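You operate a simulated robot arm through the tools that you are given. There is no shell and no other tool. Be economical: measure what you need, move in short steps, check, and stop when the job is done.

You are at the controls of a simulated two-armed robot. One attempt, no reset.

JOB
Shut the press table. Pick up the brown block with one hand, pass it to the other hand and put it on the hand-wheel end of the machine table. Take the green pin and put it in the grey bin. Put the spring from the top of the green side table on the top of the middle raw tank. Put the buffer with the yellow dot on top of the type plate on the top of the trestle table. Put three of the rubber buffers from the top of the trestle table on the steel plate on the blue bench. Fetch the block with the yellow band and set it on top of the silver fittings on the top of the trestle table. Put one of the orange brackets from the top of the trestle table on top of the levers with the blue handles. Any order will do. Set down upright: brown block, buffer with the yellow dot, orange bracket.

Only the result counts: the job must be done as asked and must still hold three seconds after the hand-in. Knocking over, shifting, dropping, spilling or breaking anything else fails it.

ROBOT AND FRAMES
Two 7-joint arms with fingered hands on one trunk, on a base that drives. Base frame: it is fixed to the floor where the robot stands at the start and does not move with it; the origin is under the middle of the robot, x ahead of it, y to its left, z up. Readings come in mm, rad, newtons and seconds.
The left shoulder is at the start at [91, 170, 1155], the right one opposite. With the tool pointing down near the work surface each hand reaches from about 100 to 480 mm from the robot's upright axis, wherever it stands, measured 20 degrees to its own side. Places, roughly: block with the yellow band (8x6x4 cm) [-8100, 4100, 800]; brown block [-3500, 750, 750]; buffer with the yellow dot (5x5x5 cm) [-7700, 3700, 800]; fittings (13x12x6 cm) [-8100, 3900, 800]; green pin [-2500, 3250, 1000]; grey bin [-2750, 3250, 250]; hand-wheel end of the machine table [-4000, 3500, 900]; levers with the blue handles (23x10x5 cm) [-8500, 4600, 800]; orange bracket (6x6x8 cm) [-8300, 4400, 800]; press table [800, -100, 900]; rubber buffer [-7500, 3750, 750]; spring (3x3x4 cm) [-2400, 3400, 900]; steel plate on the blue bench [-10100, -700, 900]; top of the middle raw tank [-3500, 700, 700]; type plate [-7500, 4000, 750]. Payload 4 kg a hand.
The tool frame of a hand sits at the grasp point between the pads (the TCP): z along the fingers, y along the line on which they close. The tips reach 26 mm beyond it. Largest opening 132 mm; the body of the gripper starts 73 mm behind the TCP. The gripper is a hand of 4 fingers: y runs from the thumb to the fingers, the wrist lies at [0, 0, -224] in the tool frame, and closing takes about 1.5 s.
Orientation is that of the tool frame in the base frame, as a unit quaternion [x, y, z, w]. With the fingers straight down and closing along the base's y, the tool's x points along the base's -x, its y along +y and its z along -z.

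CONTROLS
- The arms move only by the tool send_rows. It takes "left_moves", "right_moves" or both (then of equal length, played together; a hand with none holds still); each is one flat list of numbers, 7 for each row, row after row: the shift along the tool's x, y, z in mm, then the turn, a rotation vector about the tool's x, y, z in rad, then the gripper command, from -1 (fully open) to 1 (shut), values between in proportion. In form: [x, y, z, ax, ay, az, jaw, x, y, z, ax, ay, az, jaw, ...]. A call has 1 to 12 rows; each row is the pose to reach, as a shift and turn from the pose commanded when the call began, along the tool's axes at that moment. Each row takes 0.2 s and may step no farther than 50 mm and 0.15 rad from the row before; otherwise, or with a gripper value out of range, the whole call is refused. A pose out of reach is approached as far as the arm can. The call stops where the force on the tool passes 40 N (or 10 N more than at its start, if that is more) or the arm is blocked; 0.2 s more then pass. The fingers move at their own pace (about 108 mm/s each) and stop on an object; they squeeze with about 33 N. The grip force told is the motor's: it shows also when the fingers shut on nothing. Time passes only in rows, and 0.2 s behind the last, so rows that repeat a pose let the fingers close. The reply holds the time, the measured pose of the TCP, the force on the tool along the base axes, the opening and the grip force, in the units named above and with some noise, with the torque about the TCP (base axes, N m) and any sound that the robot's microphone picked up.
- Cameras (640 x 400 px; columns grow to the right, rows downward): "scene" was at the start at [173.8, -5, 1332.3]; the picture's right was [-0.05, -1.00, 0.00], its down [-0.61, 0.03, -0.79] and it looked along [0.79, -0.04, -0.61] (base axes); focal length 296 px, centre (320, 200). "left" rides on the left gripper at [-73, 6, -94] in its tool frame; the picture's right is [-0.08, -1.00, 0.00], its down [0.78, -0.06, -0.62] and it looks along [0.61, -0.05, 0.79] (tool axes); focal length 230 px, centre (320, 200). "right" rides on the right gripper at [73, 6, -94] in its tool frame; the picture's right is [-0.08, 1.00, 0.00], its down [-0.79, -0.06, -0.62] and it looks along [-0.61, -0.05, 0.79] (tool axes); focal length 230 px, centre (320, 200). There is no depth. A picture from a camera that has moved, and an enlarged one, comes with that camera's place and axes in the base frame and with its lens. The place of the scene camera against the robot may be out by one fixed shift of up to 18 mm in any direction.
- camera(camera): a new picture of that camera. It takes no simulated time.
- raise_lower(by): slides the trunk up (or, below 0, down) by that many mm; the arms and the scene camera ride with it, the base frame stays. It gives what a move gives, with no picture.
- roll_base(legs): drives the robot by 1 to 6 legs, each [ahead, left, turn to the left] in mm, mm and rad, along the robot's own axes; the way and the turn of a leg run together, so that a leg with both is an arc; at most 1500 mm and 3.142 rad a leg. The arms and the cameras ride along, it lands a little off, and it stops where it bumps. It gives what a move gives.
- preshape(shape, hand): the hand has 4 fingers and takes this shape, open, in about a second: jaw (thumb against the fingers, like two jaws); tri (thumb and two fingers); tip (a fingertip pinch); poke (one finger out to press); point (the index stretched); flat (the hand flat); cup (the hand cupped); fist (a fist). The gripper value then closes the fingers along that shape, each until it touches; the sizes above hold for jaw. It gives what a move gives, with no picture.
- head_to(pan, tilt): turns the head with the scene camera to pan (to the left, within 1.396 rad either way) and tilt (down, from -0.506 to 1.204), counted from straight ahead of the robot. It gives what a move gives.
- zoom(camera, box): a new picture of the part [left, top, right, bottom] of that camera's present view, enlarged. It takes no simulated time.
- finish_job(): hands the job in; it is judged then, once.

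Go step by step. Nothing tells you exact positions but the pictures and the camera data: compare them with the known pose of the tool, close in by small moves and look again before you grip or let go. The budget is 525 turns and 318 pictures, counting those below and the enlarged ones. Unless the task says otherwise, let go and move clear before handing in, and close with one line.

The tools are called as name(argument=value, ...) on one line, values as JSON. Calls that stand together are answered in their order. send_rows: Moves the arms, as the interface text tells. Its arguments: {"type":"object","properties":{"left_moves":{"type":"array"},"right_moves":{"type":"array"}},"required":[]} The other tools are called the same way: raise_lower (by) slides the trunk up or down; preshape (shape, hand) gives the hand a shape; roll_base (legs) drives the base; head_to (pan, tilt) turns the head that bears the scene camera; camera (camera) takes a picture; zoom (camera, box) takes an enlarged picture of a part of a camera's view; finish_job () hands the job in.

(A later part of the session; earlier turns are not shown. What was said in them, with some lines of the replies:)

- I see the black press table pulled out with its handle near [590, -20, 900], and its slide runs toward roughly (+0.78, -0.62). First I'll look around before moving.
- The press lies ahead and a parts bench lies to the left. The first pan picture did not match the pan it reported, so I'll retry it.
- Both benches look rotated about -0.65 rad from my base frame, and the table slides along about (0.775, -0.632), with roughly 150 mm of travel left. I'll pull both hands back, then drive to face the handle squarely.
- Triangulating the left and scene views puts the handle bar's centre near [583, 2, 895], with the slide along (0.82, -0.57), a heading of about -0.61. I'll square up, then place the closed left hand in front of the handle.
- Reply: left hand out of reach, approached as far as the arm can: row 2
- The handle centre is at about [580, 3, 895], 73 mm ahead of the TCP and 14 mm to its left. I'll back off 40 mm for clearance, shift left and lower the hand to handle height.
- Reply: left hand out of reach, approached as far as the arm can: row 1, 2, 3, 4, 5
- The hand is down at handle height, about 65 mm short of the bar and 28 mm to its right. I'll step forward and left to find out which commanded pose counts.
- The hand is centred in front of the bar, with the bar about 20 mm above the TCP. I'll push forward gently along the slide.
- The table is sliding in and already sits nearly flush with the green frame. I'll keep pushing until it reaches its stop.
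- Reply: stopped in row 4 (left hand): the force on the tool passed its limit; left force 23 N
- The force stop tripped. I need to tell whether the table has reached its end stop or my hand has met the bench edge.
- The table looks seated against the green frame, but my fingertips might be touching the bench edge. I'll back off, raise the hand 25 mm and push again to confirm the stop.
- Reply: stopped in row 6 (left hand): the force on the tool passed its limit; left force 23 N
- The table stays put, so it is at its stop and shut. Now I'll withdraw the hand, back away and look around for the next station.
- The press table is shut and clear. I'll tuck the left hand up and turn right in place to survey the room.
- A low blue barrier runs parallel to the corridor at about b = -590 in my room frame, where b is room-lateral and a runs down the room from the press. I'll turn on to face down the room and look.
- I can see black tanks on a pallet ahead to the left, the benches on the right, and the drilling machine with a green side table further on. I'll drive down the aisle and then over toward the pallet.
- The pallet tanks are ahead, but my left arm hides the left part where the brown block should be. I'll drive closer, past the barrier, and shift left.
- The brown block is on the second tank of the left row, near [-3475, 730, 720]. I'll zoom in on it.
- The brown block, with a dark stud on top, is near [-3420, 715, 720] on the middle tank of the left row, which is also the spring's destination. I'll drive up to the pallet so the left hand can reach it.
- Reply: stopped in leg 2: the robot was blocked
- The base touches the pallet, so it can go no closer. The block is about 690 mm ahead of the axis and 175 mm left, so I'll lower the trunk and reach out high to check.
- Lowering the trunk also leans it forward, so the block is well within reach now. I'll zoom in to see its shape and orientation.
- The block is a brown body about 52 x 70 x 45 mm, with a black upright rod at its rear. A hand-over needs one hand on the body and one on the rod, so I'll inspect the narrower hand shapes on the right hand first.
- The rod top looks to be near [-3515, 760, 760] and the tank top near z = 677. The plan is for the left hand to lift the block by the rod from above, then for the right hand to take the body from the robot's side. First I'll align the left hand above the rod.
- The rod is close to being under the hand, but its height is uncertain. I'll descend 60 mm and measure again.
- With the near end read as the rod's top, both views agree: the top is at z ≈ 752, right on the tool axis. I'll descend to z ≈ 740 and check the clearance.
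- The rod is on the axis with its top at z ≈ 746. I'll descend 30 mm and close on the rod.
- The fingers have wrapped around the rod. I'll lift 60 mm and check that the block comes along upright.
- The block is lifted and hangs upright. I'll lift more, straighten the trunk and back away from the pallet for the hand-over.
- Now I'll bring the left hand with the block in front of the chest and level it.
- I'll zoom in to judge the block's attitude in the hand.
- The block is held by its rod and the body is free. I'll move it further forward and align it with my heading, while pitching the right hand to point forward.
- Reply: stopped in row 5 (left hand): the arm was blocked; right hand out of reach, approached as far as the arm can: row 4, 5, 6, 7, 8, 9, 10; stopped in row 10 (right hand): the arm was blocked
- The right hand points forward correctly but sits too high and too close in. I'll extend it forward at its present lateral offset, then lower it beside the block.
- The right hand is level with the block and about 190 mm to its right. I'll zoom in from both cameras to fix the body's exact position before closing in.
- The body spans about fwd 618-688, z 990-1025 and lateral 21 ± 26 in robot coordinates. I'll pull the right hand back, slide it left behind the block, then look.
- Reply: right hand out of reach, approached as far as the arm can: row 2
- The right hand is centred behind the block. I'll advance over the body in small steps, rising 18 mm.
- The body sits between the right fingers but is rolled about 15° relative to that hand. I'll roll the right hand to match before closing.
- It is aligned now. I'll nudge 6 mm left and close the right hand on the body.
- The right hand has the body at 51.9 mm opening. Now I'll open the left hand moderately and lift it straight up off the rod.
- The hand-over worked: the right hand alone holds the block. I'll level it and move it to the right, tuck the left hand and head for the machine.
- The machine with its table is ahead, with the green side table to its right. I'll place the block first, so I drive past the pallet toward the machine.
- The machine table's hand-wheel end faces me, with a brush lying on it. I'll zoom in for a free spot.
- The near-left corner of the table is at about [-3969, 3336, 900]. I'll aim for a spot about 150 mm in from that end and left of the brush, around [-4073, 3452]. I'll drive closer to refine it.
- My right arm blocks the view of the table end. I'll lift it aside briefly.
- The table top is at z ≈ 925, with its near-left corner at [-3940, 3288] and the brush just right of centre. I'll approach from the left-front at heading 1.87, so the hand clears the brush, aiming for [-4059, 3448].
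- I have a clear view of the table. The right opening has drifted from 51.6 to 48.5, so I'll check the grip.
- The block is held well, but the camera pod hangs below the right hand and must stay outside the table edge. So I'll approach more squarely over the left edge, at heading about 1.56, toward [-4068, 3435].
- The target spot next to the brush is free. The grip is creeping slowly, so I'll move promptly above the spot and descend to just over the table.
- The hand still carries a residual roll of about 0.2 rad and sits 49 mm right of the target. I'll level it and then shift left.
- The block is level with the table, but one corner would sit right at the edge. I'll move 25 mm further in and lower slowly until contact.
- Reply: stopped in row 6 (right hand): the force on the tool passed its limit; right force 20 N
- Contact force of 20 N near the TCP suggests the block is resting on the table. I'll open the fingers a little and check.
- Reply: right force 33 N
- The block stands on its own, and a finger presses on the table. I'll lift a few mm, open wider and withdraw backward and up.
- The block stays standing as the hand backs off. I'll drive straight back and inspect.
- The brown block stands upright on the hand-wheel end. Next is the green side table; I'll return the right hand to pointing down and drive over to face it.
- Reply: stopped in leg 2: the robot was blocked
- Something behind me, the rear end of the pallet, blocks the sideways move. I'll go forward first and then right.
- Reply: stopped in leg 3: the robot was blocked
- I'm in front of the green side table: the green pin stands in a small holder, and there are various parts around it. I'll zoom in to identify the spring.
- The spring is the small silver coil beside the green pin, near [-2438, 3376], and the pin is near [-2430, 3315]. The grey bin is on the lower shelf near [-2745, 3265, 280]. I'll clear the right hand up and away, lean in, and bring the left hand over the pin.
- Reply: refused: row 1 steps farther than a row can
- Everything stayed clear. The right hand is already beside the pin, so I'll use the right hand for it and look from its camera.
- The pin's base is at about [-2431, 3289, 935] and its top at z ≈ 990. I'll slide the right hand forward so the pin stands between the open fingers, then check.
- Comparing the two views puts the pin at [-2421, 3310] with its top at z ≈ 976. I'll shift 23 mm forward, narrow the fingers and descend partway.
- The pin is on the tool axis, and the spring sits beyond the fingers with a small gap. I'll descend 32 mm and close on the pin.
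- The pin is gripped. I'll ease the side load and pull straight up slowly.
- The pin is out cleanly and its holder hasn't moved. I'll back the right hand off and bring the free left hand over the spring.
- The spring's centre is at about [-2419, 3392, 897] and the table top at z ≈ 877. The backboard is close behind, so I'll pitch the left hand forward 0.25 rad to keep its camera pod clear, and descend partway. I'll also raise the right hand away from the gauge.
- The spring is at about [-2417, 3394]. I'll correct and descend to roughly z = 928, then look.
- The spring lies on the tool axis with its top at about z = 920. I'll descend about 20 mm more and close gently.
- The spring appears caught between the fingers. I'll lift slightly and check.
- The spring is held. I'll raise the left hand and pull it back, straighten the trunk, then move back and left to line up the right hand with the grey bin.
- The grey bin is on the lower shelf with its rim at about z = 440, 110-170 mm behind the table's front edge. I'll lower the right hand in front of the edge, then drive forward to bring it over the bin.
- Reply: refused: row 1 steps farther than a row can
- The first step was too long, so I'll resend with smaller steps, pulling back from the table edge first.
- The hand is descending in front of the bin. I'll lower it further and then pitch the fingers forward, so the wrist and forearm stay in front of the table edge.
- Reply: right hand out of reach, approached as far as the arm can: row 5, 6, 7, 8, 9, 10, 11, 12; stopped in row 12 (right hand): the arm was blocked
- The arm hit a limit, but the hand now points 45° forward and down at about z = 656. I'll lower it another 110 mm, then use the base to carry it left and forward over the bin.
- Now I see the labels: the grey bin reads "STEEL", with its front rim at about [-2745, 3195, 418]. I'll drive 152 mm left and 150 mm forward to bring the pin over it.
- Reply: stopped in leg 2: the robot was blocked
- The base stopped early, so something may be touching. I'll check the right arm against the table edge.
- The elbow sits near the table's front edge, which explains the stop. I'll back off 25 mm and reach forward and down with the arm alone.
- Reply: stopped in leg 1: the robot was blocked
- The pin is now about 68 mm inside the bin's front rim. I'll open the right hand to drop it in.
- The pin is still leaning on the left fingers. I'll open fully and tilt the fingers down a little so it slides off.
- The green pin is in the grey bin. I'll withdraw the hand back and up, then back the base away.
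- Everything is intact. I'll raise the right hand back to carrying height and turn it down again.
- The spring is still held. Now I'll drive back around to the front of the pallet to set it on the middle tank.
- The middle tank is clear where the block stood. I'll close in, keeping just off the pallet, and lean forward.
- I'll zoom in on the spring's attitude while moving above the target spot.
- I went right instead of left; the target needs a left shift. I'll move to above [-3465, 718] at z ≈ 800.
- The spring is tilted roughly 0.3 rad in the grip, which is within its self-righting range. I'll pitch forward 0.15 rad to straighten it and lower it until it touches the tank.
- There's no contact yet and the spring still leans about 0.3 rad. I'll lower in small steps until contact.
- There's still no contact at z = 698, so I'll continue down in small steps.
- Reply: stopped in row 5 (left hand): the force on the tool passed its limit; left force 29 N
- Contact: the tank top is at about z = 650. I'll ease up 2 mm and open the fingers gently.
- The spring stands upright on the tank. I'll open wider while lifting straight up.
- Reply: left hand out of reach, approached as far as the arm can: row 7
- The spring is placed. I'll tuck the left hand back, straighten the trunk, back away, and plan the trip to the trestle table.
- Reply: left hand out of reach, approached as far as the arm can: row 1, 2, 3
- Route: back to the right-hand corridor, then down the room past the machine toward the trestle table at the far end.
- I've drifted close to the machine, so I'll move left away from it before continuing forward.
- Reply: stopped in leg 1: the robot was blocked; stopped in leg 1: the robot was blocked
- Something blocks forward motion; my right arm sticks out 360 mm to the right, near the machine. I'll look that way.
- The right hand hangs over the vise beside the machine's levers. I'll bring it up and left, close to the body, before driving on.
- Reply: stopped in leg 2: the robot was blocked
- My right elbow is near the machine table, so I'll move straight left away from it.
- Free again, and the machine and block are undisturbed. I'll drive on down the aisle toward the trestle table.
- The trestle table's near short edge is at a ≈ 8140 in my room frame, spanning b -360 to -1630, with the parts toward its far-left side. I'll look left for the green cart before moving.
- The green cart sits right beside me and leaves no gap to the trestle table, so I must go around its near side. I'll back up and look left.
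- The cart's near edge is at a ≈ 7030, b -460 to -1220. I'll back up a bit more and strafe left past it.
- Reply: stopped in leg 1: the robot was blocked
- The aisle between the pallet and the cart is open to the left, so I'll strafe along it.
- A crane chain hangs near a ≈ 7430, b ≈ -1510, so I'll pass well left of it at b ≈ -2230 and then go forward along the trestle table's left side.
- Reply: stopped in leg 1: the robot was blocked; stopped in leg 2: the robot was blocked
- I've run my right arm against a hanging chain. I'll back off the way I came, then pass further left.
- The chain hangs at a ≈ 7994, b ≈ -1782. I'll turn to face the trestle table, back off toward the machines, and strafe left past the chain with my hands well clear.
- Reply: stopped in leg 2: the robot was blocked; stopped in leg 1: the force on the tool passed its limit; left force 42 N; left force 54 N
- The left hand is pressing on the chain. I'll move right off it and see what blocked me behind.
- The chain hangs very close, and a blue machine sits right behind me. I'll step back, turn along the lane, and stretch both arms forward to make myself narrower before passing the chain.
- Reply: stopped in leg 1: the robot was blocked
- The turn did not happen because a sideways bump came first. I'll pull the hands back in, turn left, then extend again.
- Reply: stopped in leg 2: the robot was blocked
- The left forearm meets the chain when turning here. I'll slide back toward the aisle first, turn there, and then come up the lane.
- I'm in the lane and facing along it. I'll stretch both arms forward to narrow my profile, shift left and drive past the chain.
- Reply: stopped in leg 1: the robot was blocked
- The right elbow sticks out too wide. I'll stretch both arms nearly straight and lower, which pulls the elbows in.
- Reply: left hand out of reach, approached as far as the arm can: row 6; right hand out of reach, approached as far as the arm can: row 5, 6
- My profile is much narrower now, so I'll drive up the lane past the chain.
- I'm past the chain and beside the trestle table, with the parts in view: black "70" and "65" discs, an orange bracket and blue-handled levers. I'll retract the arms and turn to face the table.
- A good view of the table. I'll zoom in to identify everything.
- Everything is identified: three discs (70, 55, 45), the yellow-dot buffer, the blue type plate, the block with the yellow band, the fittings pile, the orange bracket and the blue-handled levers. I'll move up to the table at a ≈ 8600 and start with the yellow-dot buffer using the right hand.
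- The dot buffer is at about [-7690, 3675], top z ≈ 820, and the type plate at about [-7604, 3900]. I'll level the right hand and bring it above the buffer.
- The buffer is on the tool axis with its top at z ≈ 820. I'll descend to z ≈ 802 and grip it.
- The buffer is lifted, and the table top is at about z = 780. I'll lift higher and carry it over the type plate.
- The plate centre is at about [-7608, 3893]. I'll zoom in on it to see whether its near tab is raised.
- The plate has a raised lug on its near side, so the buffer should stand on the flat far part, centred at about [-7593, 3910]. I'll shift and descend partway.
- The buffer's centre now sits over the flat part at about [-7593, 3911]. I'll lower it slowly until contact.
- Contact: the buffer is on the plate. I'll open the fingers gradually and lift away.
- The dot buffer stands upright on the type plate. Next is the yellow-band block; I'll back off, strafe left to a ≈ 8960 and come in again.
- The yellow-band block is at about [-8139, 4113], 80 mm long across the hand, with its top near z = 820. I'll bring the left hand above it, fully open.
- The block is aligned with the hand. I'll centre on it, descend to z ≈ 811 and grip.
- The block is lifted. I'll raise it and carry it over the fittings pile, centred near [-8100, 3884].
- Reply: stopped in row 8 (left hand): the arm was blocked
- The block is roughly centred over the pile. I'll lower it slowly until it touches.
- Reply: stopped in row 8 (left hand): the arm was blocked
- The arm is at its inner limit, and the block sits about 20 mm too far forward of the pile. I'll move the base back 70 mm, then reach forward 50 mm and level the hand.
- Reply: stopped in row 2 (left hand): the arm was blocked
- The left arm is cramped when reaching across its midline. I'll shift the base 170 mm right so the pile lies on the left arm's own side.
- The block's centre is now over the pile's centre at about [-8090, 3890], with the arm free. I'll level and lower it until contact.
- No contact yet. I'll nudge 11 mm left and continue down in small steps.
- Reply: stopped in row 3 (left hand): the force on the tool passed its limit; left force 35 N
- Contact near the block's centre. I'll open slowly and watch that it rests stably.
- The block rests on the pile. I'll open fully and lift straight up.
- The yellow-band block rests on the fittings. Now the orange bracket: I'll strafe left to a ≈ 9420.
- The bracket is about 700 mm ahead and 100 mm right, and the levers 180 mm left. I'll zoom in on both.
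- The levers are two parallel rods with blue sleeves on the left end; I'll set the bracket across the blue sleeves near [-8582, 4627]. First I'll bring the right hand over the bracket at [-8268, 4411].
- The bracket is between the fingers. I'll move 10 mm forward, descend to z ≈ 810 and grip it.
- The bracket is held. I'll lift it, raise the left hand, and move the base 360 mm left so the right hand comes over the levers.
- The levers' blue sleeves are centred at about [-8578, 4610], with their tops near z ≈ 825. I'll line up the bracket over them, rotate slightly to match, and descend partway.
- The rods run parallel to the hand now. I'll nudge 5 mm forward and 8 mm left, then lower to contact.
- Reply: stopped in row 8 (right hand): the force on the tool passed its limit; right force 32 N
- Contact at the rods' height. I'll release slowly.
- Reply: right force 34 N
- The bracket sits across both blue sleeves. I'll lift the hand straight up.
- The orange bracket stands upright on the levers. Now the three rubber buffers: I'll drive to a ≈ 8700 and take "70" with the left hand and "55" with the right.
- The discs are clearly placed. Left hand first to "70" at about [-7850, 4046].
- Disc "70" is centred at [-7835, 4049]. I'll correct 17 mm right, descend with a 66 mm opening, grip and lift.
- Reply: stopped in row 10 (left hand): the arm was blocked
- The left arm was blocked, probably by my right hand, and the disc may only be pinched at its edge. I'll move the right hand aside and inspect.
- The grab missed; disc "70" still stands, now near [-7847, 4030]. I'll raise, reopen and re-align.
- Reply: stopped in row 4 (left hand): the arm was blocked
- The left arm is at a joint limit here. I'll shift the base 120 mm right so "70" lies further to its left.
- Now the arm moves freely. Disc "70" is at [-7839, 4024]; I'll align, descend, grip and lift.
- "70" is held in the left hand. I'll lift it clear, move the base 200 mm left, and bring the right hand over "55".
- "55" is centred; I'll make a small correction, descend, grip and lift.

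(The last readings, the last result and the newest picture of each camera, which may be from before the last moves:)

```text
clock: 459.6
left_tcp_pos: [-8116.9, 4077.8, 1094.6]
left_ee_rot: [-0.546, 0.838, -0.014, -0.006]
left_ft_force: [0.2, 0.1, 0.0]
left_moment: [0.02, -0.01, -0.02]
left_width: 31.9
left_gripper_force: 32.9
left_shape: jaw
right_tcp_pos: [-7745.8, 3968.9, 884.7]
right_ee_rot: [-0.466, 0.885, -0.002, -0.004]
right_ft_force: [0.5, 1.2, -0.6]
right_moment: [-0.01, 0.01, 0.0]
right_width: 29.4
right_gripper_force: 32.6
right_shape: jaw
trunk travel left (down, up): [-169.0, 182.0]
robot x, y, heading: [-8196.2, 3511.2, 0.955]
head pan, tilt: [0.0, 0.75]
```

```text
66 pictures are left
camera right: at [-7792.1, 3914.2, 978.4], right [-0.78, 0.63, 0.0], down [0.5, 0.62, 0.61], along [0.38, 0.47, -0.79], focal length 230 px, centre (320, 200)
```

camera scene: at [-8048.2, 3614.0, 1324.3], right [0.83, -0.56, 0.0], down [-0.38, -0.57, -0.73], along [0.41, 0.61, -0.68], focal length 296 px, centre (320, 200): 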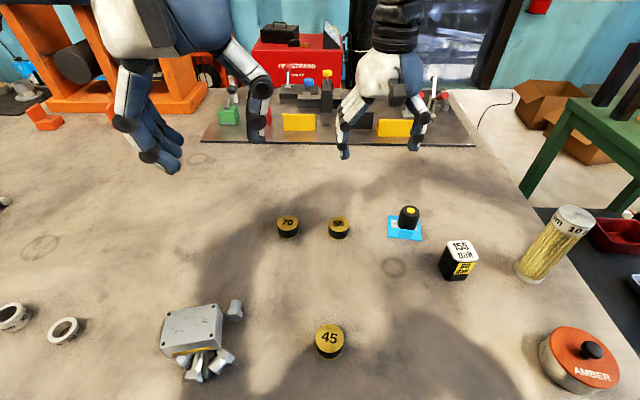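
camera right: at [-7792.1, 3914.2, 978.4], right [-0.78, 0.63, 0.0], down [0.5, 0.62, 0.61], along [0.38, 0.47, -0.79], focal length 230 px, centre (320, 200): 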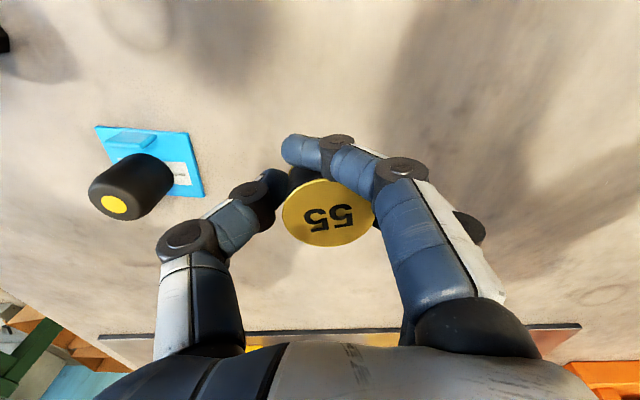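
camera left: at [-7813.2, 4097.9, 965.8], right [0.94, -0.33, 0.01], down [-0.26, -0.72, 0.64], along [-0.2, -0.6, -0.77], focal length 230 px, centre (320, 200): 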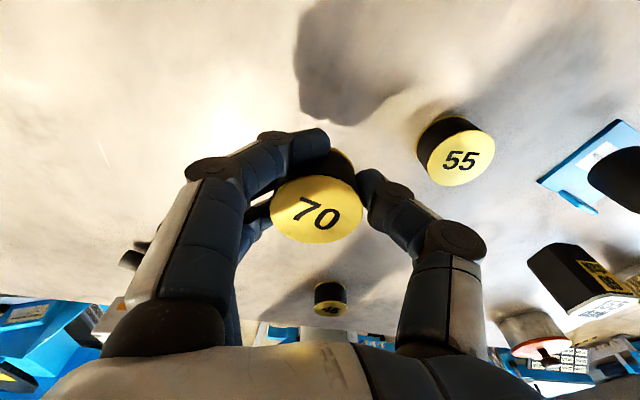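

Both discs are held. I'll raise the right hand, back away from the table, shift toward the gap between the blue machines and turn around to look for the blue bench.

send_rows(right_moves=[20, 0, -40, 0, 0, 0, 1, 45, 0, -80, 0, 0, 0, 1, 75, 0, -115, 0, 0, 0, 1, 105, 0, -150, 0, 0, 0, 1, 140, 0, -180, 0, 0, 0, 1, 170, 0, -200, 0, 0, 0, 1])

roll_base(legs=[[-480, 0, 0], [0, 330, 0], [0, 0, 3.14]])

head_to(pan=0.3, tilt=0.3)

camera(camera="scene")

```text
clock: 461.1
left_tcp_pos: [-8116.9, 4076.4, 1096.2]
left_ee_rot: [-0.546, 0.838, -0.013, -0.006]
left_ft_force: [0.3, -0.3, -1.3]
left_moment: [0.03, -0.03, -0.03]
left_width: 31.7
left_gripper_force: 32.6
left_shape: jaw
right_tcp_pos: [-7840.9, 3830.5, 1085.3]
right_ee_rot: [-0.466, 0.885, -0.002, -0.003]
right_ft_force: [-0.2, 0.0, -1.3]
right_moment: [0.01, 0.02, 0.0]
right_width: 29.2
right_gripper_force: 33.0
right_shape: jaw
trunk travel left (down, up): [-169.0, 182.0]
robot x, y, heading: [-8199.6, 3509.0, 0.957]
head pan, tilt: [0.0, 0.75]
```

```text
clock: 473.3
left_tcp_pos: [-8762.1, 2729.1, 1095.6]
left_ee_rot: [0.802, 0.597, 0.006, -0.014]
left_ft_force: [0.1, -0.3, -1.3]
left_moment: [-0.01, -0.02, -0.01]
left_width: 31.1
left_gripper_force: 33.0
left_shape: jaw
right_tcp_pos: [-9066.5, 2938.7, 1084.8]
right_ee_rot: [0.854, 0.52, 0.004, -0.002]
right_ft_force: [-0.2, 0.0, -1.6]
right_moment: [0.04, 0.02, -0.03]
right_width: 29.0
right_gripper_force: 32.3
right_shape: jaw
trunk travel left (down, up): [-169.0, 182.0]
robot x, y, heading: [-8751.2, 3301.9, -2.065]
head pan, tilt: [0.0, 0.75]
```

```text
clock: 474.2
left_tcp_pos: [-8762.9, 2727.4, 1095.1]
left_ee_rot: [0.802, 0.597, 0.006, -0.014]
left_ft_force: [-0.5, 0.1, -1.1]
left_moment: [0.0, 0.02, -0.02]
left_width: 31.3
left_gripper_force: 32.5
left_shape: jaw
right_tcp_pos: [-9067.2, 2938.8, 1084.4]
right_ee_rot: [0.855, 0.519, 0.004, -0.002]
right_ft_force: [-0.1, 0.1, -0.8]
right_moment: [0.05, -0.01, 0.06]
right_width: 28.8
right_gripper_force: 32.8
right_shape: jaw
trunk travel left (down, up): [-169.0, 182.0]
robot x, y, heading: [-8748.3, 3300.3, -2.062]
head pan, tilt: [0.3, 0.3]
```

```text
65 pictures are left
camera scene: at [-8826.1, 3123.3, 1364.5], right [-0.98, 0.19, 0.0], down [0.06, 0.29, -0.95], along [-0.18, -0.94, -0.3], focal length 296 px, centre (320, 200)
```

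scene: 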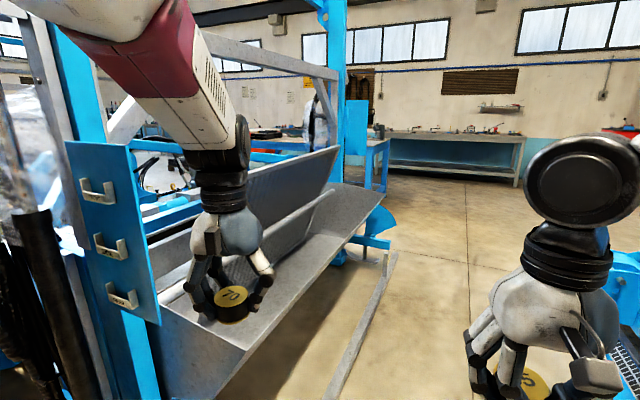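

The aisle between the two blue machines is clear, centred at about a = 9070. I'll straighten and drive through toward the far wall.

roll_base(legs=[[0, 0, -0.115], [1400, 0, 0], [1400, 0, 0]])

head_to(pan=0.5, tilt=0.3)

camera(camera="scene")

```text
clock: 488.4
left_tcp_pos: [-10558.9, 488.9, 1095.0]
left_ee_rot: [0.857, 0.515, 0.008, -0.014]
left_ft_force: [-0.9, -0.1, -1.4]
left_moment: [0.02, 0.01, -0.02]
left_width: 31.1
left_gripper_force: 33.1
left_shape: jaw
right_tcp_pos: [-10815.4, 755.4, 1083.9]
right_ee_rot: [0.901, 0.433, 0.003, -0.001]
right_ft_force: [0.1, 0.6, -1.4]
right_moment: [0.0, 0.02, 0.02]
right_width: 28.7
right_gripper_force: 32.9
right_shape: jaw
trunk travel left (down, up): [-169.0, 182.0]
robot x, y, heading: [-10436.1, 1053.3, -2.262]
head pan, tilt: [0.3, 0.3]
```

```text
clock: 489.1
left_tcp_pos: [-10558.3, 488.5, 1096.2]
left_ee_rot: [0.857, 0.515, 0.008, -0.013]
left_ft_force: [0.5, -0.3, -1.4]
left_moment: [0.0, 0.01, -0.03]
left_width: 31.2
left_gripper_force: 32.9
left_shape: jaw
right_tcp_pos: [-10816.8, 754.4, 1083.8]
right_ee_rot: [0.901, 0.434, 0.004, -0.002]
right_ft_force: [0.4, -0.6, -0.5]
right_moment: [0.0, -0.03, 0.02]
right_width: 28.7
right_gripper_force: 32.5
right_shape: jaw
trunk travel left (down, up): [-169.0, 182.0]
robot x, y, heading: [-10434.8, 1046.9, -2.261]
head pan, tilt: [0.499, 0.3]
```

```text
64 pictures are left
camera scene: at [-10526.3, 881.2, 1364.6], right [-0.98, 0.19, 0.0], down [0.06, 0.29, -0.96], along [-0.18, -0.94, -0.3], focal length 296 px, centre (320, 200)
```

scene: 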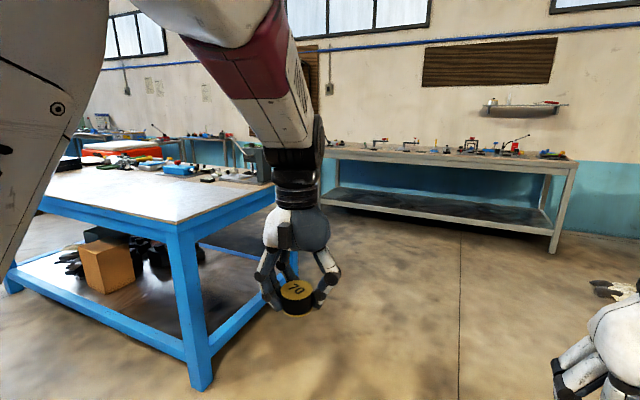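

The blue bench is ahead to the left, spanning a 7080-8180 with its front at b ≈ -6130. I'll drive to stand in front of the steel plate.

roll_base(legs=[[0, 0, 0.08], [350, 0, 0], [0, 1250, 0]])

head_to(pan=0.0, tilt=0.5)

camera(camera="scene")

```text
clock: 497.7
left_tcp_pos: [-9706.3, -508.0, 1095.8]
left_ee_rot: [0.837, 0.547, 0.006, -0.014]
left_ft_force: [0.2, -0.4, -1.6]
left_moment: [0.0, 0.02, 0.0]
left_width: 31.0
left_gripper_force: 33.1
left_shape: jaw
right_tcp_pos: [-9983.1, -261.2, 1084.0]
right_ee_rot: [0.884, 0.467, 0.004, -0.002]
right_ft_force: [-0.3, 1.0, -1.4]
right_moment: [0.02, -0.01, 0.02]
right_width: 28.7
right_gripper_force: 33.3
right_shape: jaw
trunk travel left (down, up): [-169.0, 182.0]
robot x, y, heading: [-9627.5, 62.7, -2.184]
head pan, tilt: [0.499, 0.3]
```

```text
clock: 498.6
left_tcp_pos: [-9706.3, -506.6, 1094.6]
left_ee_rot: [0.837, 0.547, 0.006, -0.014]
left_ft_force: [-0.4, -0.1, -2.5]
left_moment: [0.02, 0.01, 0.01]
left_width: 31.4
left_gripper_force: 33.2
left_shape: jaw
right_tcp_pos: [-9983.5, -262.5, 1083.6]
right_ee_rot: [0.884, 0.468, 0.004, -0.002]
right_ft_force: [-0.2, 0.4, -0.5]
right_moment: [0.01, 0.01, 0.0]
right_width: 28.7
right_gripper_force: 33.4
right_shape: jaw
trunk travel left (down, up): [-169.0, 182.0]
robot x, y, heading: [-9622.2, 61.6, -2.186]
head pan, tilt: [0.0, 0.499]
```

```text
63 pictures are left
camera scene: at [-9745.8, -94.2, 1346.2], right [-0.82, 0.57, 0.0], down [0.27, 0.39, -0.88], along [-0.5, -0.72, -0.48], focal length 296 px, centre (320, 200)
```

scene: 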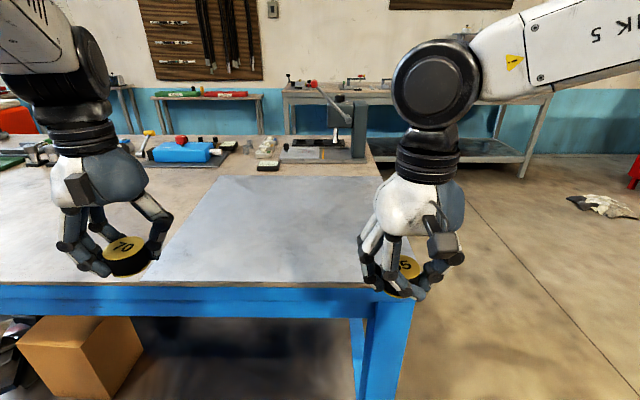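

The steel plate lies right in front of me, spanning a 7590-8140 and b -6120 to -6640. I'll drive 390 mm forward so both hands are over it and lower both discs together.

roll_base(legs=[[390, 0, 0]])

send_rows(left_moves=[0, 0, 35, 0, 0, 0, 1, 0, 0, 70, 0, 0, 0, 1, 0, 0, 100, 0, 0, 0, 1, 0, 0, 125, 0, 0, 0, 1], right_moves=[0, 0, 30, 0, 0, 0, 1, 0, 0, 60, 0, 0, 0, 1, 0, 0, 90, 0, 0, 0, 1, 0, 0, 113, 0, 0, 0, 1])

head_to(pan=0.0, tilt=0.8)

camera(camera="scene")

```text
clock: 500.9
left_tcp_pos: [-9903.3, -793.0, 1095.5]
left_ee_rot: [0.837, 0.548, 0.006, -0.013]
left_ft_force: [0.0, 0.2, -0.4]
left_moment: [-0.02, 0.02, 0.02]
left_width: 31.2
left_gripper_force: 32.6
left_shape: jaw
right_tcp_pos: [-10181.2, -549.6, 1083.3]
right_ee_rot: [0.884, 0.468, 0.004, -0.003]
right_ft_force: [0.1, -0.4, -1.0]
right_moment: [0.01, 0.04, 0.0]
right_width: 28.9
right_gripper_force: 32.4
right_shape: jaw
trunk travel left (down, up): [-169.0, 182.0]
robot x, y, heading: [-9819.9, -226.2, -2.183]
head pan, tilt: [0.0, 0.499]
stopped in leg 1: the robot was blocked; the commanded pose is now the measured one
```

```text
clock: 501.9
left_tcp_pos: [-9904.4, -791.2, 969.4]
left_ee_rot: [0.836, 0.549, 0.007, -0.014]
left_ft_force: [0.2, 0.6, -2.2]
left_moment: [0.02, 0.01, 0.02]
left_width: 31.0
left_gripper_force: 33.0
left_shape: jaw
right_tcp_pos: [-10178.4, -547.4, 969.4]
right_ee_rot: [0.883, 0.468, 0.004, -0.001]
right_ft_force: [0.6, -0.7, -1.0]
right_moment: [-0.03, 0.02, 0.0]
right_width: 28.8
right_gripper_force: 33.2
right_shape: jaw
trunk travel left (down, up): [-169.0, 182.0]
robot x, y, heading: [-9824.5, -223.6, -2.187]
head pan, tilt: [0.0, 0.499]
```

```text
clock: 502.7
left_tcp_pos: [-9903.9, -789.5, 970.0]
left_ee_rot: [0.837, 0.547, 0.007, -0.013]
left_ft_force: [-0.4, -1.1, -1.9]
left_moment: [-0.02, 0.02, 0.04]
left_width: 31.1
left_gripper_force: 33.5
left_shape: jaw
right_tcp_pos: [-10179.3, -547.5, 970.7]
right_ee_rot: [0.884, 0.468, 0.004, -0.002]
right_ft_force: [0.3, -0.1, -0.4]
right_moment: [0.0, -0.05, 0.03]
right_width: 28.7
right_gripper_force: 33.3
right_shape: jaw
trunk travel left (down, up): [-169.0, 182.0]
robot x, y, heading: [-9826.2, -229.7, -2.182]
head pan, tilt: [0.0, 0.799]
```

```text
62 pictures are left
camera scene: at [-9937.6, -372.3, 1320.2], right [-0.82, 0.57, 0.0], down [0.41, 0.59, -0.7], along [-0.4, -0.57, -0.72], focal length 296 px, centre (320, 200)
```

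scene: 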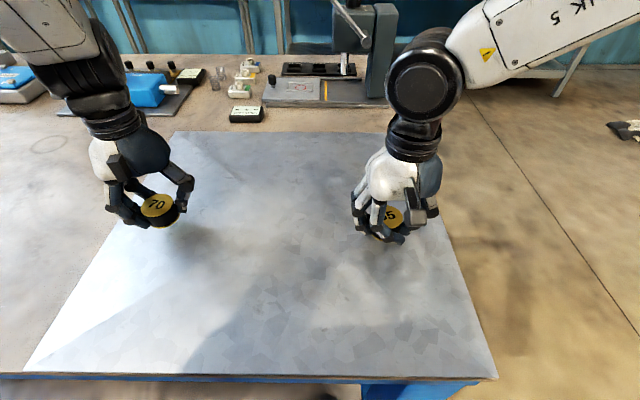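

Both discs are well inside the plate. I'll lower both until contact.

send_rows(left_moves=[0, 0, 14, 0, 0, 0, 1, 0, 0, 26, 0, 0, 0, 1, 0, 0, 32, 0, 0, 0, 1, 0, 0, 36, 0, 0, 0, 1, 0, 0, 40, 0, 0, 0, 1, 0, 0, 44, 0, 0, 0, 1, 0, 0, 48, 0, 0, 0, 1, 0, 0, 52, 0, 0, 0, 1, 0, 0, 56, 0, 0, 0, 1])

send_rows(right_moves=[0, 0, 14, 0, 0, 0, 1, 0, 0, 26, 0, 0, 0, 1, 0, 0, 32, 0, 0, 0, 1, 0, 0, 36, 0, 0, 0, 1, 0, 0, 40, 0, 0, 0, 1, 0, 0, 44, 0, 0, 0, 1, 0, 0, 48, 0, 0, 0, 1, 0, 0, 52, 0, 0, 0, 1, 0, 0, 56, 0, 0, 0, 1])

zoom(camera="scene", box=[80, 140, 460, 300])

```text
clock: 503.4
left_tcp_pos: [-9905.7, -791.3, 950.5]
left_ee_rot: [0.836, 0.548, -0.001, -0.007]
left_ft_force: [4.5, 7.9, 33.9]
left_moment: [0.19, -0.64, 0.12]
left_width: 33.1
left_gripper_force: 32.7
left_shape: jaw
right_tcp_pos: [-10177.9, -542.6, 973.1]
right_ee_rot: [0.884, 0.467, 0.003, 0.0]
right_ft_force: [-1.1, 0.6, -0.9]
right_moment: [0.0, -0.04, -0.01]
right_width: 28.9
right_gripper_force: 33.1
right_shape: jaw
trunk travel left (down, up): [-169.0, 182.0]
robot x, y, heading: [-9823.5, -224.3, -2.184]
head pan, tilt: [0.0, 0.799]
stopped in row 3 (left hand): the force on the tool passed its limit (the readings are from after the stop); the commanded pose is now the measured one
```

```text
clock: 503.9
left_tcp_pos: [-9905.1, -790.3, 949.6]
left_ee_rot: [0.836, 0.548, -0.001, -0.008]
left_ft_force: [2.5, 9.8, 32.7]
left_moment: [0.27, -0.54, 0.13]
left_width: 32.8
left_gripper_force: 33.2
left_shape: jaw
right_tcp_pos: [-10177.7, -542.8, 956.1]
right_ee_rot: [0.884, 0.467, 0.003, -0.001]
right_ft_force: [0.4, 0.2, -0.9]
right_moment: [0.0, -0.01, -0.01]
right_width: 28.8
right_gripper_force: 32.7
right_shape: jaw
trunk travel left (down, up): [-169.0, 182.0]
robot x, y, heading: [-9821.4, -224.4, -2.185]
head pan, tilt: [0.0, 0.799]
stopped in row 2 (left hand): the force on the tool passed its limit (the readings are from after the stop); the commanded pose is now the measured one
```

```text
1.68 times, centred on (270, 220) of scene
camera zoom: at [-9936.6, -367.9, 1320.8], right [-0.82, 0.57, 0.0], down [0.41, 0.58, -0.7], along [-0.4, -0.57, -0.71], focal length 498 px, centre (404, 166)
```

zoom: 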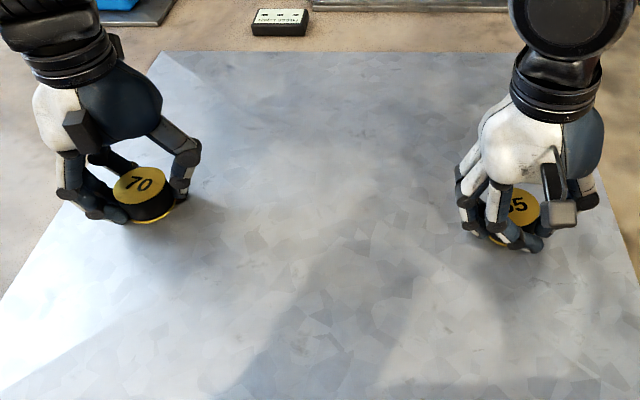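

The left disc touches the plate at TCP z ≈ 950. I'll release it and lower the right one the last few millimetres.

send_rows(left_moves=[0, 0, -2, 0, 0, 0, 0.7, 0, 0, -2, 0, 0, 0, 0.4, 0, 0, -2, 0, 0, 0, 0.2, 0, 0, -2, 0, 0, 0, 0, 0, 0, -4, 0, 0, 0, -0.2, 0, 0, -20, 0, 0, 0, -0.3, 0, 0, -60, 0, 0, 0, -0.3, 0, 0, -110, 0, 0, 0, -0.3])

send_rows(right_moves=[0, 0, 4, 0, 0, 0, 1, 0, 0, 7, 0, 0, 0, 1, 0, 0, 10, 0, 0, 0, 1, 0, 0, 13, 0, 0, 0, 1, 0, 0, 16, 0, 0, 0, 1, 0, 0, 19, 0, 0, 0, 1, 0, 0, 22, 0, 0, 0, 1])

zoom(camera="scene", box=[80, 140, 460, 300])

```text
clock: 505.7
left_tcp_pos: [-9904.8, -794.4, 1057.6]
left_ee_rot: [0.836, 0.548, 0.001, -0.009]
left_ft_force: [-0.3, -0.4, -0.8]
left_moment: [-0.01, 0.0, 0.02]
left_width: 85.4
left_gripper_force: 0.0
left_shape: jaw
right_tcp_pos: [-10178.3, -546.3, 955.1]
right_ee_rot: [0.884, 0.468, 0.004, -0.002]
right_ft_force: [0.8, 0.3, -0.9]
right_moment: [0.03, -0.04, -0.02]
right_width: 28.7
right_gripper_force: 33.0
right_shape: jaw
trunk travel left (down, up): [-169.0, 182.0]
robot x, y, heading: [-9825.7, -223.2, -2.18]
head pan, tilt: [0.0, 0.799]
```

```text
clock: 506.5
left_tcp_pos: [-9904.2, -792.8, 1060.0]
left_ee_rot: [0.836, 0.548, -0.001, -0.008]
left_ft_force: [-0.3, -0.2, -0.1]
left_moment: [0.0, -0.01, 0.0]
left_width: 85.2
left_gripper_force: 0.1
left_shape: jaw
right_tcp_pos: [-10177.1, -547.2, 950.1]
right_ee_rot: [0.884, 0.467, -0.001, 0.003]
right_ft_force: [2.1, 7.5, 29.3]
right_moment: [-0.14, -0.17, 0.03]
right_width: 30.4
right_gripper_force: 33.3
right_shape: jaw
trunk travel left (down, up): [-169.0, 182.0]
robot x, y, heading: [-9821.0, -224.8, -2.177]
head pan, tilt: [0.0, 0.799]
stopped in row 4 (right hand): the force on the tool passed its limit (the readings are from after the stop); the commanded pose is now the measured one
```

```text
1.68 times, centred on (270, 220) of scene
camera zoom: at [-9936.0, -369.5, 1320.9], right [-0.82, 0.57, 0.0], down [0.41, 0.59, -0.7], along [-0.4, -0.57, -0.72], focal length 498 px, centre (404, 166)
```

zoom: 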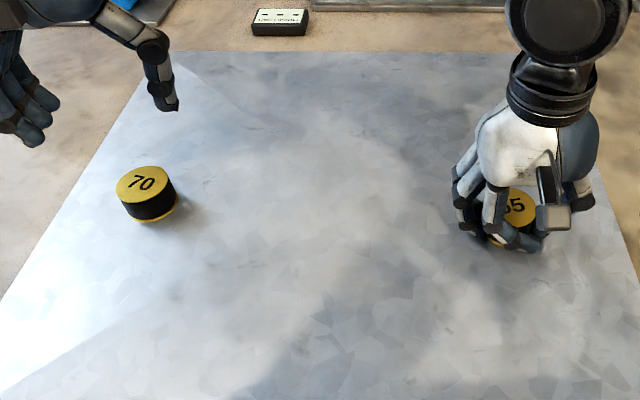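

"70" stands on the plate. I'll release "55" and lift the right hand.

send_rows(right_moves=[0, 0, -2, 0, 0, 0, 0.7, 0, 0, -2, 0, 0, 0, 0.4, 0, 0, -2, 0, 0, 0, 0.2, 0, 0, -2, 0, 0, 0, 0, 0, 0, -4, 0, 0, 0, -0.2, 0, 0, -20, 0, 0, 0, -0.3, 0, 0, -60, 0, 0, 0, -0.3, 0, 0, -110, 0, 0, 0, -0.3, 0, 0, -135, 0, 0, 0, -0.3])

zoom(camera="scene", box=[80, 140, 460, 300])

```text
clock: 508.5
left_tcp_pos: [-9906.3, -794.7, 1058.6]
left_ee_rot: [0.837, 0.548, 0.001, -0.009]
left_ft_force: [0.4, 0.3, -0.2]
left_moment: [-0.01, 0.05, 0.0]
left_width: 85.4
left_gripper_force: 0.0
left_shape: jaw
right_tcp_pos: [-10177.1, -548.2, 1083.2]
right_ee_rot: [0.884, 0.468, 0.0, 0.001]
right_ft_force: [0.4, 0.4, 1.1]
right_moment: [0.02, 0.02, -0.01]
right_width: 85.3
right_gripper_force: 0.0
right_shape: jaw
trunk travel left (down, up): [-169.0, 182.0]
robot x, y, heading: [-9823.7, -223.4, -2.186]
head pan, tilt: [0.0, 0.799]
```

```text
1.68 times, centred on (270, 220) of scene
camera zoom: at [-9937.2, -371.8, 1320.3], right [-0.82, 0.57, 0.0], down [0.41, 0.59, -0.7], along [-0.4, -0.57, -0.72], focal length 498 px, centre (404, 166)
```

zoom: 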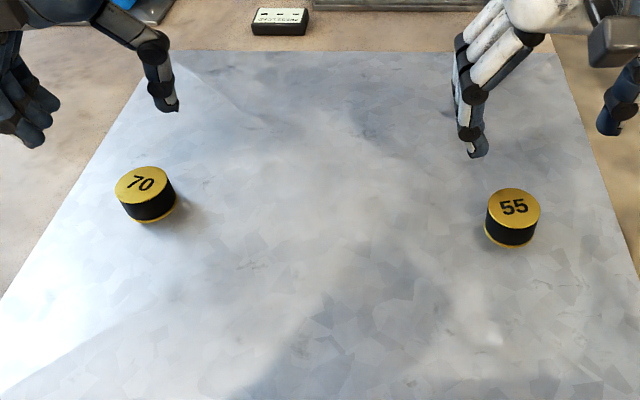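

Two discs are on the plate. Now I'll go back for "45": reverse out and return through the aisle.

roll_base(legs=[[-340, 0, 0], [0, -1190, 0], [-700, 0, 0]])

```text
clock: 519.7
left_tcp_pos: [-10258.7, 725.8, 1058.4]
left_ee_rot: [0.843, 0.537, 0.001, -0.009]
left_ft_force: [-0.4, 0.1, -0.1]
left_moment: [-0.01, -0.01, 0.01]
left_width: 85.8
left_gripper_force: 0.0
left_shape: jaw
right_tcp_pos: [-10524.9, 981.0, 1082.2]
right_ee_rot: [0.89, 0.456, 0.002, 0.001]
right_ft_force: [0.7, 0.4, 1.0]
right_moment: [0.01, 0.02, 0.02]
right_width: 85.3
right_gripper_force: 0.0
right_shape: jaw
trunk travel left (down, up): [-169.0, 182.0]
robot x, y, heading: [-10161.1, 1294.7, -2.207]
head pan, tilt: [0.0, 0.799]
```

roll_base(legs=[[0, 0, 0.027], [-1250, 0, 0], [-1200, 0, 0]])

```text
clock: 532.0
left_tcp_pos: [-8868.9, 2734.5, 1058.3]
left_ee_rot: [0.829, 0.559, 0.0, -0.009]
left_ft_force: [0.0, 0.7, 0.6]
left_moment: [0.04, -0.01, -0.01]
left_width: 85.5
left_gripper_force: 0.1
left_shape: jaw
right_tcp_pos: [-9145.2, 2975.4, 1083.3]
right_ee_rot: [0.878, 0.479, 0.001, -0.001]
right_ft_force: [0.0, -0.1, 0.3]
right_moment: [-0.01, 0.02, 0.02]
right_width: 85.4
right_gripper_force: 0.1
right_shape: jaw
trunk travel left (down, up): [-169.0, 182.0]
robot x, y, heading: [-8803.7, 3308.0, -2.155]
head pan, tilt: [0.0, 0.799]
```

roll_base(legs=[[0, 0, -3.14], [0, 0, -0.02], [0, -350, 0], [450, 0, 0]])

camera(camera="scene")

```text
clock: 544.5
left_tcp_pos: [-8115.0, 4004.0, 1058.0]
left_ee_rot: [-0.514, 0.858, -0.009, 0.0]
left_ft_force: [0.0, 0.1, 0.3]
left_moment: [0.01, -0.02, -0.03]
left_width: 85.3
left_gripper_force: 0.0
left_shape: jaw
right_tcp_pos: [-7862.4, 3735.9, 1083.0]
right_ee_rot: [-0.432, 0.902, 0.001, 0.0]
right_ft_force: [-0.5, 0.7, 0.6]
right_moment: [0.0, 0.0, -0.02]
right_width: 85.1
right_gripper_force: 0.0
right_shape: jaw
trunk travel left (down, up): [-169.0, 182.0]
robot x, y, heading: [-8240.9, 3441.3, 0.882]
head pan, tilt: [0.0, 0.799]
```

```text
58 pictures are left
camera scene: at [-8138.8, 3579.2, 1320.2], right [0.77, -0.64, 0.0], down [-0.46, -0.55, -0.7], along [0.44, 0.54, -0.72], focal length 296 px, centre (320, 200)
```

scene: 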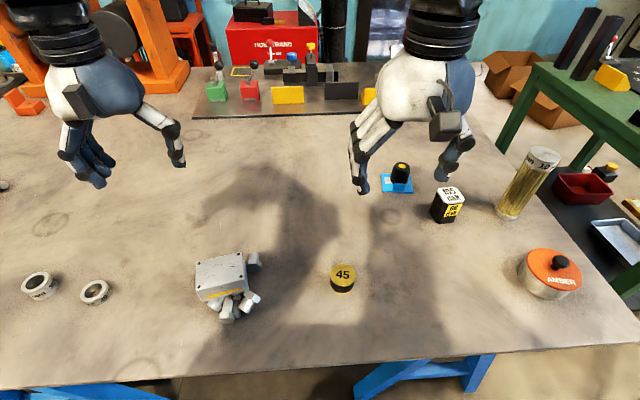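

"45" is at [-7919, 3780]. I'll bring the right hand above it.

send_rows(right_moves=[0, 14, 36, 0, 0, 0, -0.2, 0, 29, 71, 0, 0, 0, -0.1, 0, 43, 107, 0, 0, 0, 0, 0, 58, 143, 0, 0, 0, 0, 1, 72, 178, 0, 0, 0, 0])

camera(camera="right")

```text
clock: 545.7
left_tcp_pos: [-8115.0, 4003.7, 1057.4]
left_ee_rot: [-0.515, 0.857, -0.009, -0.002]
left_ft_force: [0.6, -0.4, 0.7]
left_moment: [-0.01, -0.01, -0.01]
left_width: 85.3
left_gripper_force: 0.1
left_shape: jaw
right_tcp_pos: [-7921.1, 3784.6, 904.5]
right_ee_rot: [-0.433, 0.902, 0.0, 0.0]
right_ft_force: [-0.2, 0.7, 0.9]
right_moment: [-0.03, 0.02, 0.02]
right_width: 66.6
right_gripper_force: 0.0
right_shape: jaw
trunk travel left (down, up): [-169.0, 182.0]
robot x, y, heading: [-8242.5, 3438.1, 0.88]
head pan, tilt: [0.0, 0.799]
```

```text
57 pictures are left
camera right: at [-7972.1, 3730.7, 996.4], right [-0.73, 0.69, 0.0], down [0.54, 0.57, 0.61], along [0.42, 0.45, -0.79], focal length 230 px, centre (320, 200)
```

right: 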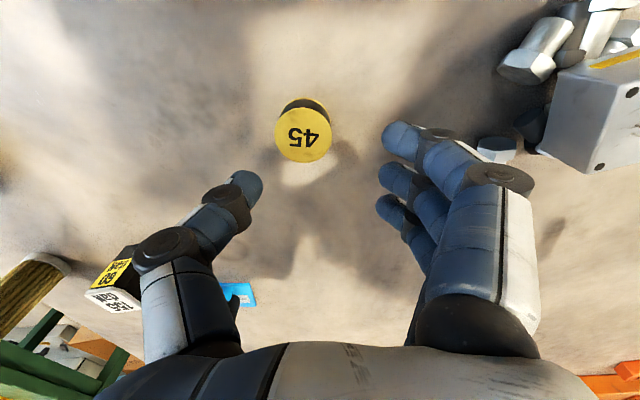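

send_rows(right_moves=[1, -7, 15, 0, 0, 0, 0, 1, -13, 40, 0, 0, 0, 0, 1, -13, 75, 0, 0, 0, 0, 1, -13, 95, 0, 0, 0, 0, 1, -13, 95, 0, 0, 0, 0.5, 1, -13, 95, 0, 0, 0, 1, 1, -13, 95, 0, 0, 0, 1, 1, -13, 95, 0, 0, 0, 1, 1, -13, 60, 0, 0, 0, 1, 1, -13, 20, 0, 0, 0, 1, 1, -13, -25, 0, 0, 0, 1, 1, -13, -70, 0, 0, 0, 1])

camera(camera="right")

```text
clock: 548.3
left_tcp_pos: [-8116.1, 4002.4, 1058.7]
left_ee_rot: [-0.514, 0.858, -0.009, -0.001]
left_ft_force: [-0.2, -0.3, 0.4]
left_moment: [0.03, -0.02, 0.01]
left_width: 85.4
left_gripper_force: 0.1
left_shape: jaw
right_tcp_pos: [-7911.3, 3769.1, 973.4]
right_ee_rot: [-0.433, 0.902, 0.0, 0.0]
right_ft_force: [0.4, 0.3, -0.9]
right_moment: [0.0, 0.04, -0.04]
right_width: 32.3
right_gripper_force: 33.6
right_shape: jaw
trunk travel left (down, up): [-169.0, 182.0]
robot x, y, heading: [-8241.6, 3441.6, 0.881]
head pan, tilt: [0.0, 0.799]
```

```text
56 pictures are left
camera right: at [-7962.3, 3716.7, 1067.7], right [-0.73, 0.69, 0.0], down [0.54, 0.57, 0.62], along [0.42, 0.45, -0.79], focal length 230 px, centre (320, 200)
```

right: 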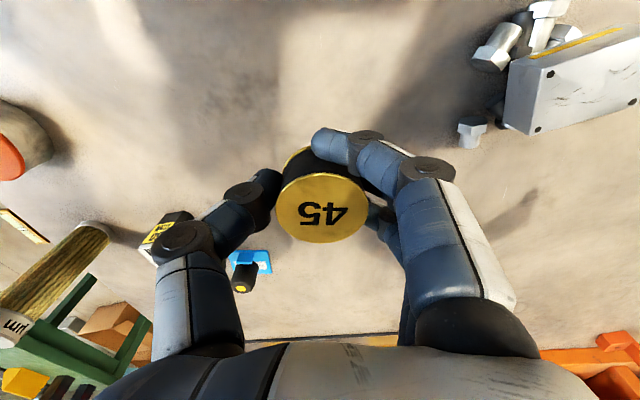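

"45" is held. I'll lift it and repeat the trip to the blue bench.

send_rows(right_moves=[0, 0, -40, 0, 0, 0, 1, 0, 0, -80, 0, 0, 0, 1, 0, 0, -110, 0, 0, 0, 1])

roll_base(legs=[[-420, 0, 0.075], [0, 360, 0], [0, 0, 3.14]])

```text
clock: 549.1
left_tcp_pos: [-8115.4, 4002.8, 1059.3]
left_ee_rot: [-0.514, 0.858, -0.009, -0.001]
left_ft_force: [-0.1, -0.2, 0.6]
left_moment: [0.03, 0.01, 0.0]
left_width: 85.3
left_gripper_force: 0.1
left_shape: jaw
right_tcp_pos: [-7911.7, 3768.6, 1085.6]
right_ee_rot: [-0.432, 0.902, 0.0, -0.002]
right_ft_force: [-0.7, -0.5, -0.7]
right_moment: [0.01, -0.02, 0.02]
right_width: 32.4
right_gripper_force: 32.9
right_shape: jaw
trunk travel left (down, up): [-169.0, 182.0]
robot x, y, heading: [-8242.4, 3444.2, 0.882]
head pan, tilt: [0.0, 0.799]
```

```text
clock: 561.0
left_tcp_pos: [-8830.0, 2733.4, 1057.9]
left_ee_rot: [0.819, 0.573, 0.0, -0.008]
left_ft_force: [0.2, 0.6, -0.3]
left_moment: [-0.01, 0.01, -0.02]
left_width: 85.6
left_gripper_force: 0.1
left_shape: jaw
right_tcp_pos: [-9065.9, 2937.2, 1083.9]
right_ee_rot: [0.869, 0.494, 0.001, -0.001]
right_ft_force: [0.4, 0.1, -0.8]
right_moment: [0.01, 0.01, 0.01]
right_width: 31.7
right_gripper_force: 33.3
right_shape: jaw
trunk travel left (down, up): [-169.0, 182.0]
robot x, y, heading: [-8783.9, 3310.5, -2.119]
head pan, tilt: [0.0, 0.799]
```

roll_base(legs=[[0, 0, -0.04], [1250, 0, 0], [1200, 0, 0]])

```text
clock: 573.2
left_tcp_pos: [-10313.9, 798.8, 1058.2]
left_ee_rot: [0.845, 0.534, 0.001, -0.009]
left_ft_force: [-0.2, -0.1, -0.7]
left_moment: [0.05, 0.01, 0.02]
left_width: 85.5
left_gripper_force: 0.1
left_shape: jaw
right_tcp_pos: [-10528.8, 1023.4, 1084.0]
right_ee_rot: [0.891, 0.454, 0.002, 0.0]
right_ft_force: [0.3, -0.3, -1.3]
right_moment: [0.01, 0.0, -0.03]
right_width: 32.0
right_gripper_force: 33.0
right_shape: jaw
trunk travel left (down, up): [-169.0, 182.0]
robot x, y, heading: [-10210.6, 1366.9, -2.217]
head pan, tilt: [0.0, 0.799]
```

roll_base(legs=[[0, 0, 0.035], [730, 0, 0], [0, 1340, 0]])

camera(camera="scene")

```text
clock: 583.8
left_tcp_pos: [-9637.4, -575.7, 1059.0]
left_ee_rot: [0.839, 0.544, 0.001, -0.009]
left_ft_force: [0.0, -0.3, 1.1]
left_moment: [-0.01, 0.0, -0.01]
left_width: 85.2
left_gripper_force: 0.1
left_shape: jaw
right_tcp_pos: [-9856.5, -356.6, 1084.3]
right_ee_rot: [0.886, 0.463, 0.001, 0.0]
right_ft_force: [0.2, -0.3, -1.2]
right_moment: [-0.01, -0.02, -0.01]
right_width: 31.6
right_gripper_force: 33.0
right_shape: jaw
trunk travel left (down, up): [-169.0, 182.0]
robot x, y, heading: [-9546.5, -5.2, -2.189]
head pan, tilt: [0.0, 0.799]
```

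```text
55 pictures are left
camera scene: at [-9665.5, -152.1, 1320.2], right [-0.81, 0.58, 0.0], down [0.42, 0.58, -0.7], along [-0.41, -0.57, -0.72], focal length 296 px, centre (320, 200)
```

scene: 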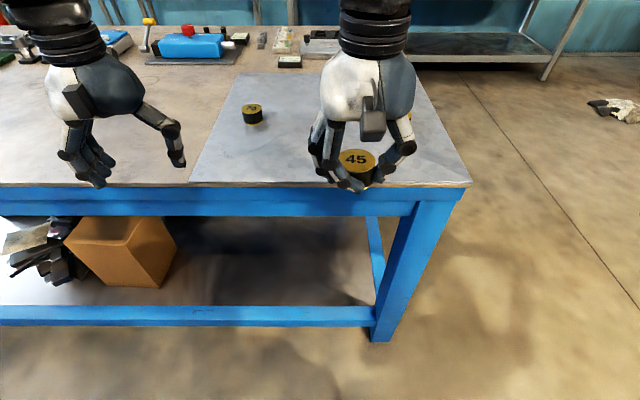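

The plate and both discs are ahead. I'll drive 300 mm forward and lower "45" between them.

roll_base(legs=[[300, 0, 0]])

send_rows(right_moves=[0, 0, 35, 0, 0, 0, 1, 0, 0, 70, 0, 0, 0, 1, 0, 0, 105, 0, 0, 0, 1, 0, 0, 118, 0, 0, 0, 1, 0, 0, 124, 0, 0, 0, 1, 0, 0, 128, 0, 0, 0, 1, 0, 0, 132, 0, 0, 0, 1, 0, 0, 136, 0, 0, 0, 1, 0, 0, 140, 0, 0, 0, 1, 0, 0, 144, 0, 0, 0, 1])

camera(camera="scene")

```text
clock: 585.9
left_tcp_pos: [-9812.1, -818.1, 1058.5]
left_ee_rot: [0.839, 0.544, 0.001, -0.009]
left_ft_force: [0.0, -0.2, -1.3]
left_moment: [0.02, -0.02, 0.0]
left_width: 85.5
left_gripper_force: 0.1
left_shape: jaw
right_tcp_pos: [-10031.5, -599.6, 1084.4]
right_ee_rot: [0.886, 0.463, 0.001, 0.0]
right_ft_force: [0.2, -0.8, -0.6]
right_moment: [0.01, 0.02, 0.02]
right_width: 31.4
right_gripper_force: 33.1
right_shape: jaw
trunk travel left (down, up): [-169.0, 182.0]
robot x, y, heading: [-9725.3, -250.3, -2.192]
head pan, tilt: [0.0, 0.799]
```

```text
clock: 588.0
left_tcp_pos: [-9811.7, -816.5, 1061.5]
left_ee_rot: [0.839, 0.544, 0.0, -0.009]
left_ft_force: [0.8, 0.2, -0.8]
left_moment: [0.01, -0.02, 0.0]
left_width: 85.2
left_gripper_force: 0.1
left_shape: jaw
right_tcp_pos: [-10033.0, -600.0, 950.7]
right_ee_rot: [0.887, 0.461, -0.004, 0.005]
right_ft_force: [2.7, 8.8, 28.3]
right_moment: [-0.08, 0.03, -0.01]
right_width: 33.5
right_gripper_force: 33.0
right_shape: jaw
trunk travel left (down, up): [-169.0, 182.0]
robot x, y, heading: [-9721.3, -247.7, -2.192]
head pan, tilt: [0.0, 0.799]
stopped in row 10 (right hand): the force on the tool passed its limit (the readings are from after the stop); the commanded pose is now the measured one
```

```text
54 pictures are left
camera scene: at [-9839.2, -392.9, 1320.9], right [-0.81, 0.58, 0.0], down [0.42, 0.58, -0.7], along [-0.41, -0.57, -0.72], focal length 296 px, centre (320, 200)
```

scene: 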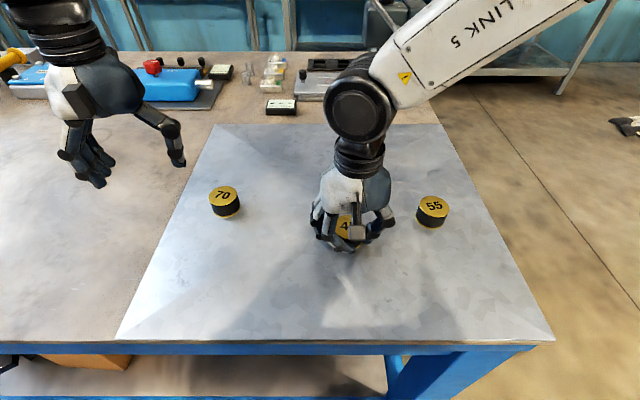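

"45" touches the plate between the other two. I'll release it and lift clear.

send_rows(right_moves=[0, 0, -2, 0, 0, 0, 0.7, 0, 0, -2, 0, 0, 0, 0.4, 0, 0, -2, 0, 0, 0, 0.2, 0, 0, -2, 0, 0, 0, 0, 0, 0, -4, 0, 0, 0, -0.2, 0, 0, -20, 0, 0, 0, -0.3, 0, 0, -60, 0, 0, 0, -0.3, 0, 0, -110, 0, 0, 0, -0.3, 0, 0, -150, 0, 0, 0, -0.3])

roll_base(legs=[[-250, 0, 0]])

camera(camera="scene")

```text
clock: 590.0
left_tcp_pos: [-9812.9, -818.1, 1058.2]
left_ee_rot: [0.839, 0.544, 0.0, -0.009]
left_ft_force: [0.5, 0.5, -0.3]
left_moment: [0.04, 0.04, 0.01]
left_width: 85.5
left_gripper_force: 0.1
left_shape: jaw
right_tcp_pos: [-10033.2, -597.3, 1097.7]
right_ee_rot: [0.887, 0.462, -0.002, 0.003]
right_ft_force: [-1.3, 0.0, 0.9]
right_moment: [0.0, -0.02, -0.03]
right_width: 85.2
right_gripper_force: 0.2
right_shape: jaw
trunk travel left (down, up): [-169.0, 182.0]
robot x, y, heading: [-9723.3, -250.4, -2.195]
head pan, tilt: [0.0, 0.799]
```

```text
clock: 591.8
left_tcp_pos: [-9667.2, -619.4, 1058.1]
left_ee_rot: [0.838, 0.546, 0.0, -0.009]
left_ft_force: [0.6, -0.1, 0.7]
left_moment: [0.0, 0.0, -0.02]
left_width: 85.3
left_gripper_force: 0.2
left_shape: jaw
right_tcp_pos: [-9887.9, -398.8, 1098.3]
right_ee_rot: [0.886, 0.464, -0.002, 0.003]
right_ft_force: [0.5, 1.0, -0.5]
right_moment: [0.02, 0.0, 0.01]
right_width: 85.5
right_gripper_force: 0.0
right_shape: jaw
trunk travel left (down, up): [-169.0, 182.0]
robot x, y, heading: [-9576.4, -46.2, -2.186]
head pan, tilt: [0.0, 0.799]
```

```text
53 pictures are left
camera scene: at [-9696.4, -195.1, 1320.3], right [-0.82, 0.58, 0.0], down [0.41, 0.58, -0.7], along [-0.4, -0.57, -0.72], focal length 296 px, centre (320, 200)
```

scene: 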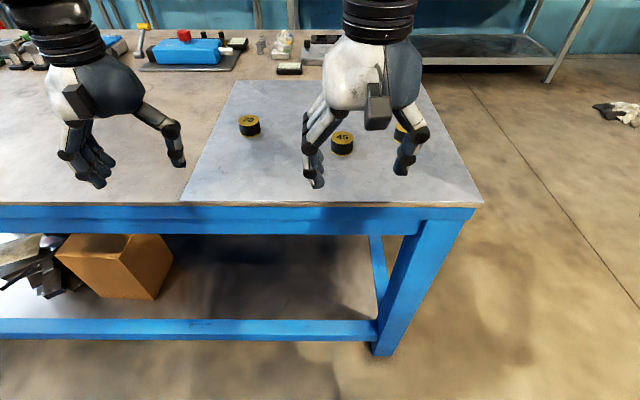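

All three buffers stand on the steel plate, every other item was seen in place after it was set down, and both hands are clear. I'm handing in the job.

finish_job()

```text
The job is handed in.
```

I've handed in the job: all the items are placed as asked and the press table is shut. Along the way my arms pressed on a hanging crane chain, and the base was stopped by bumps a few times. I saw nothing displaced.
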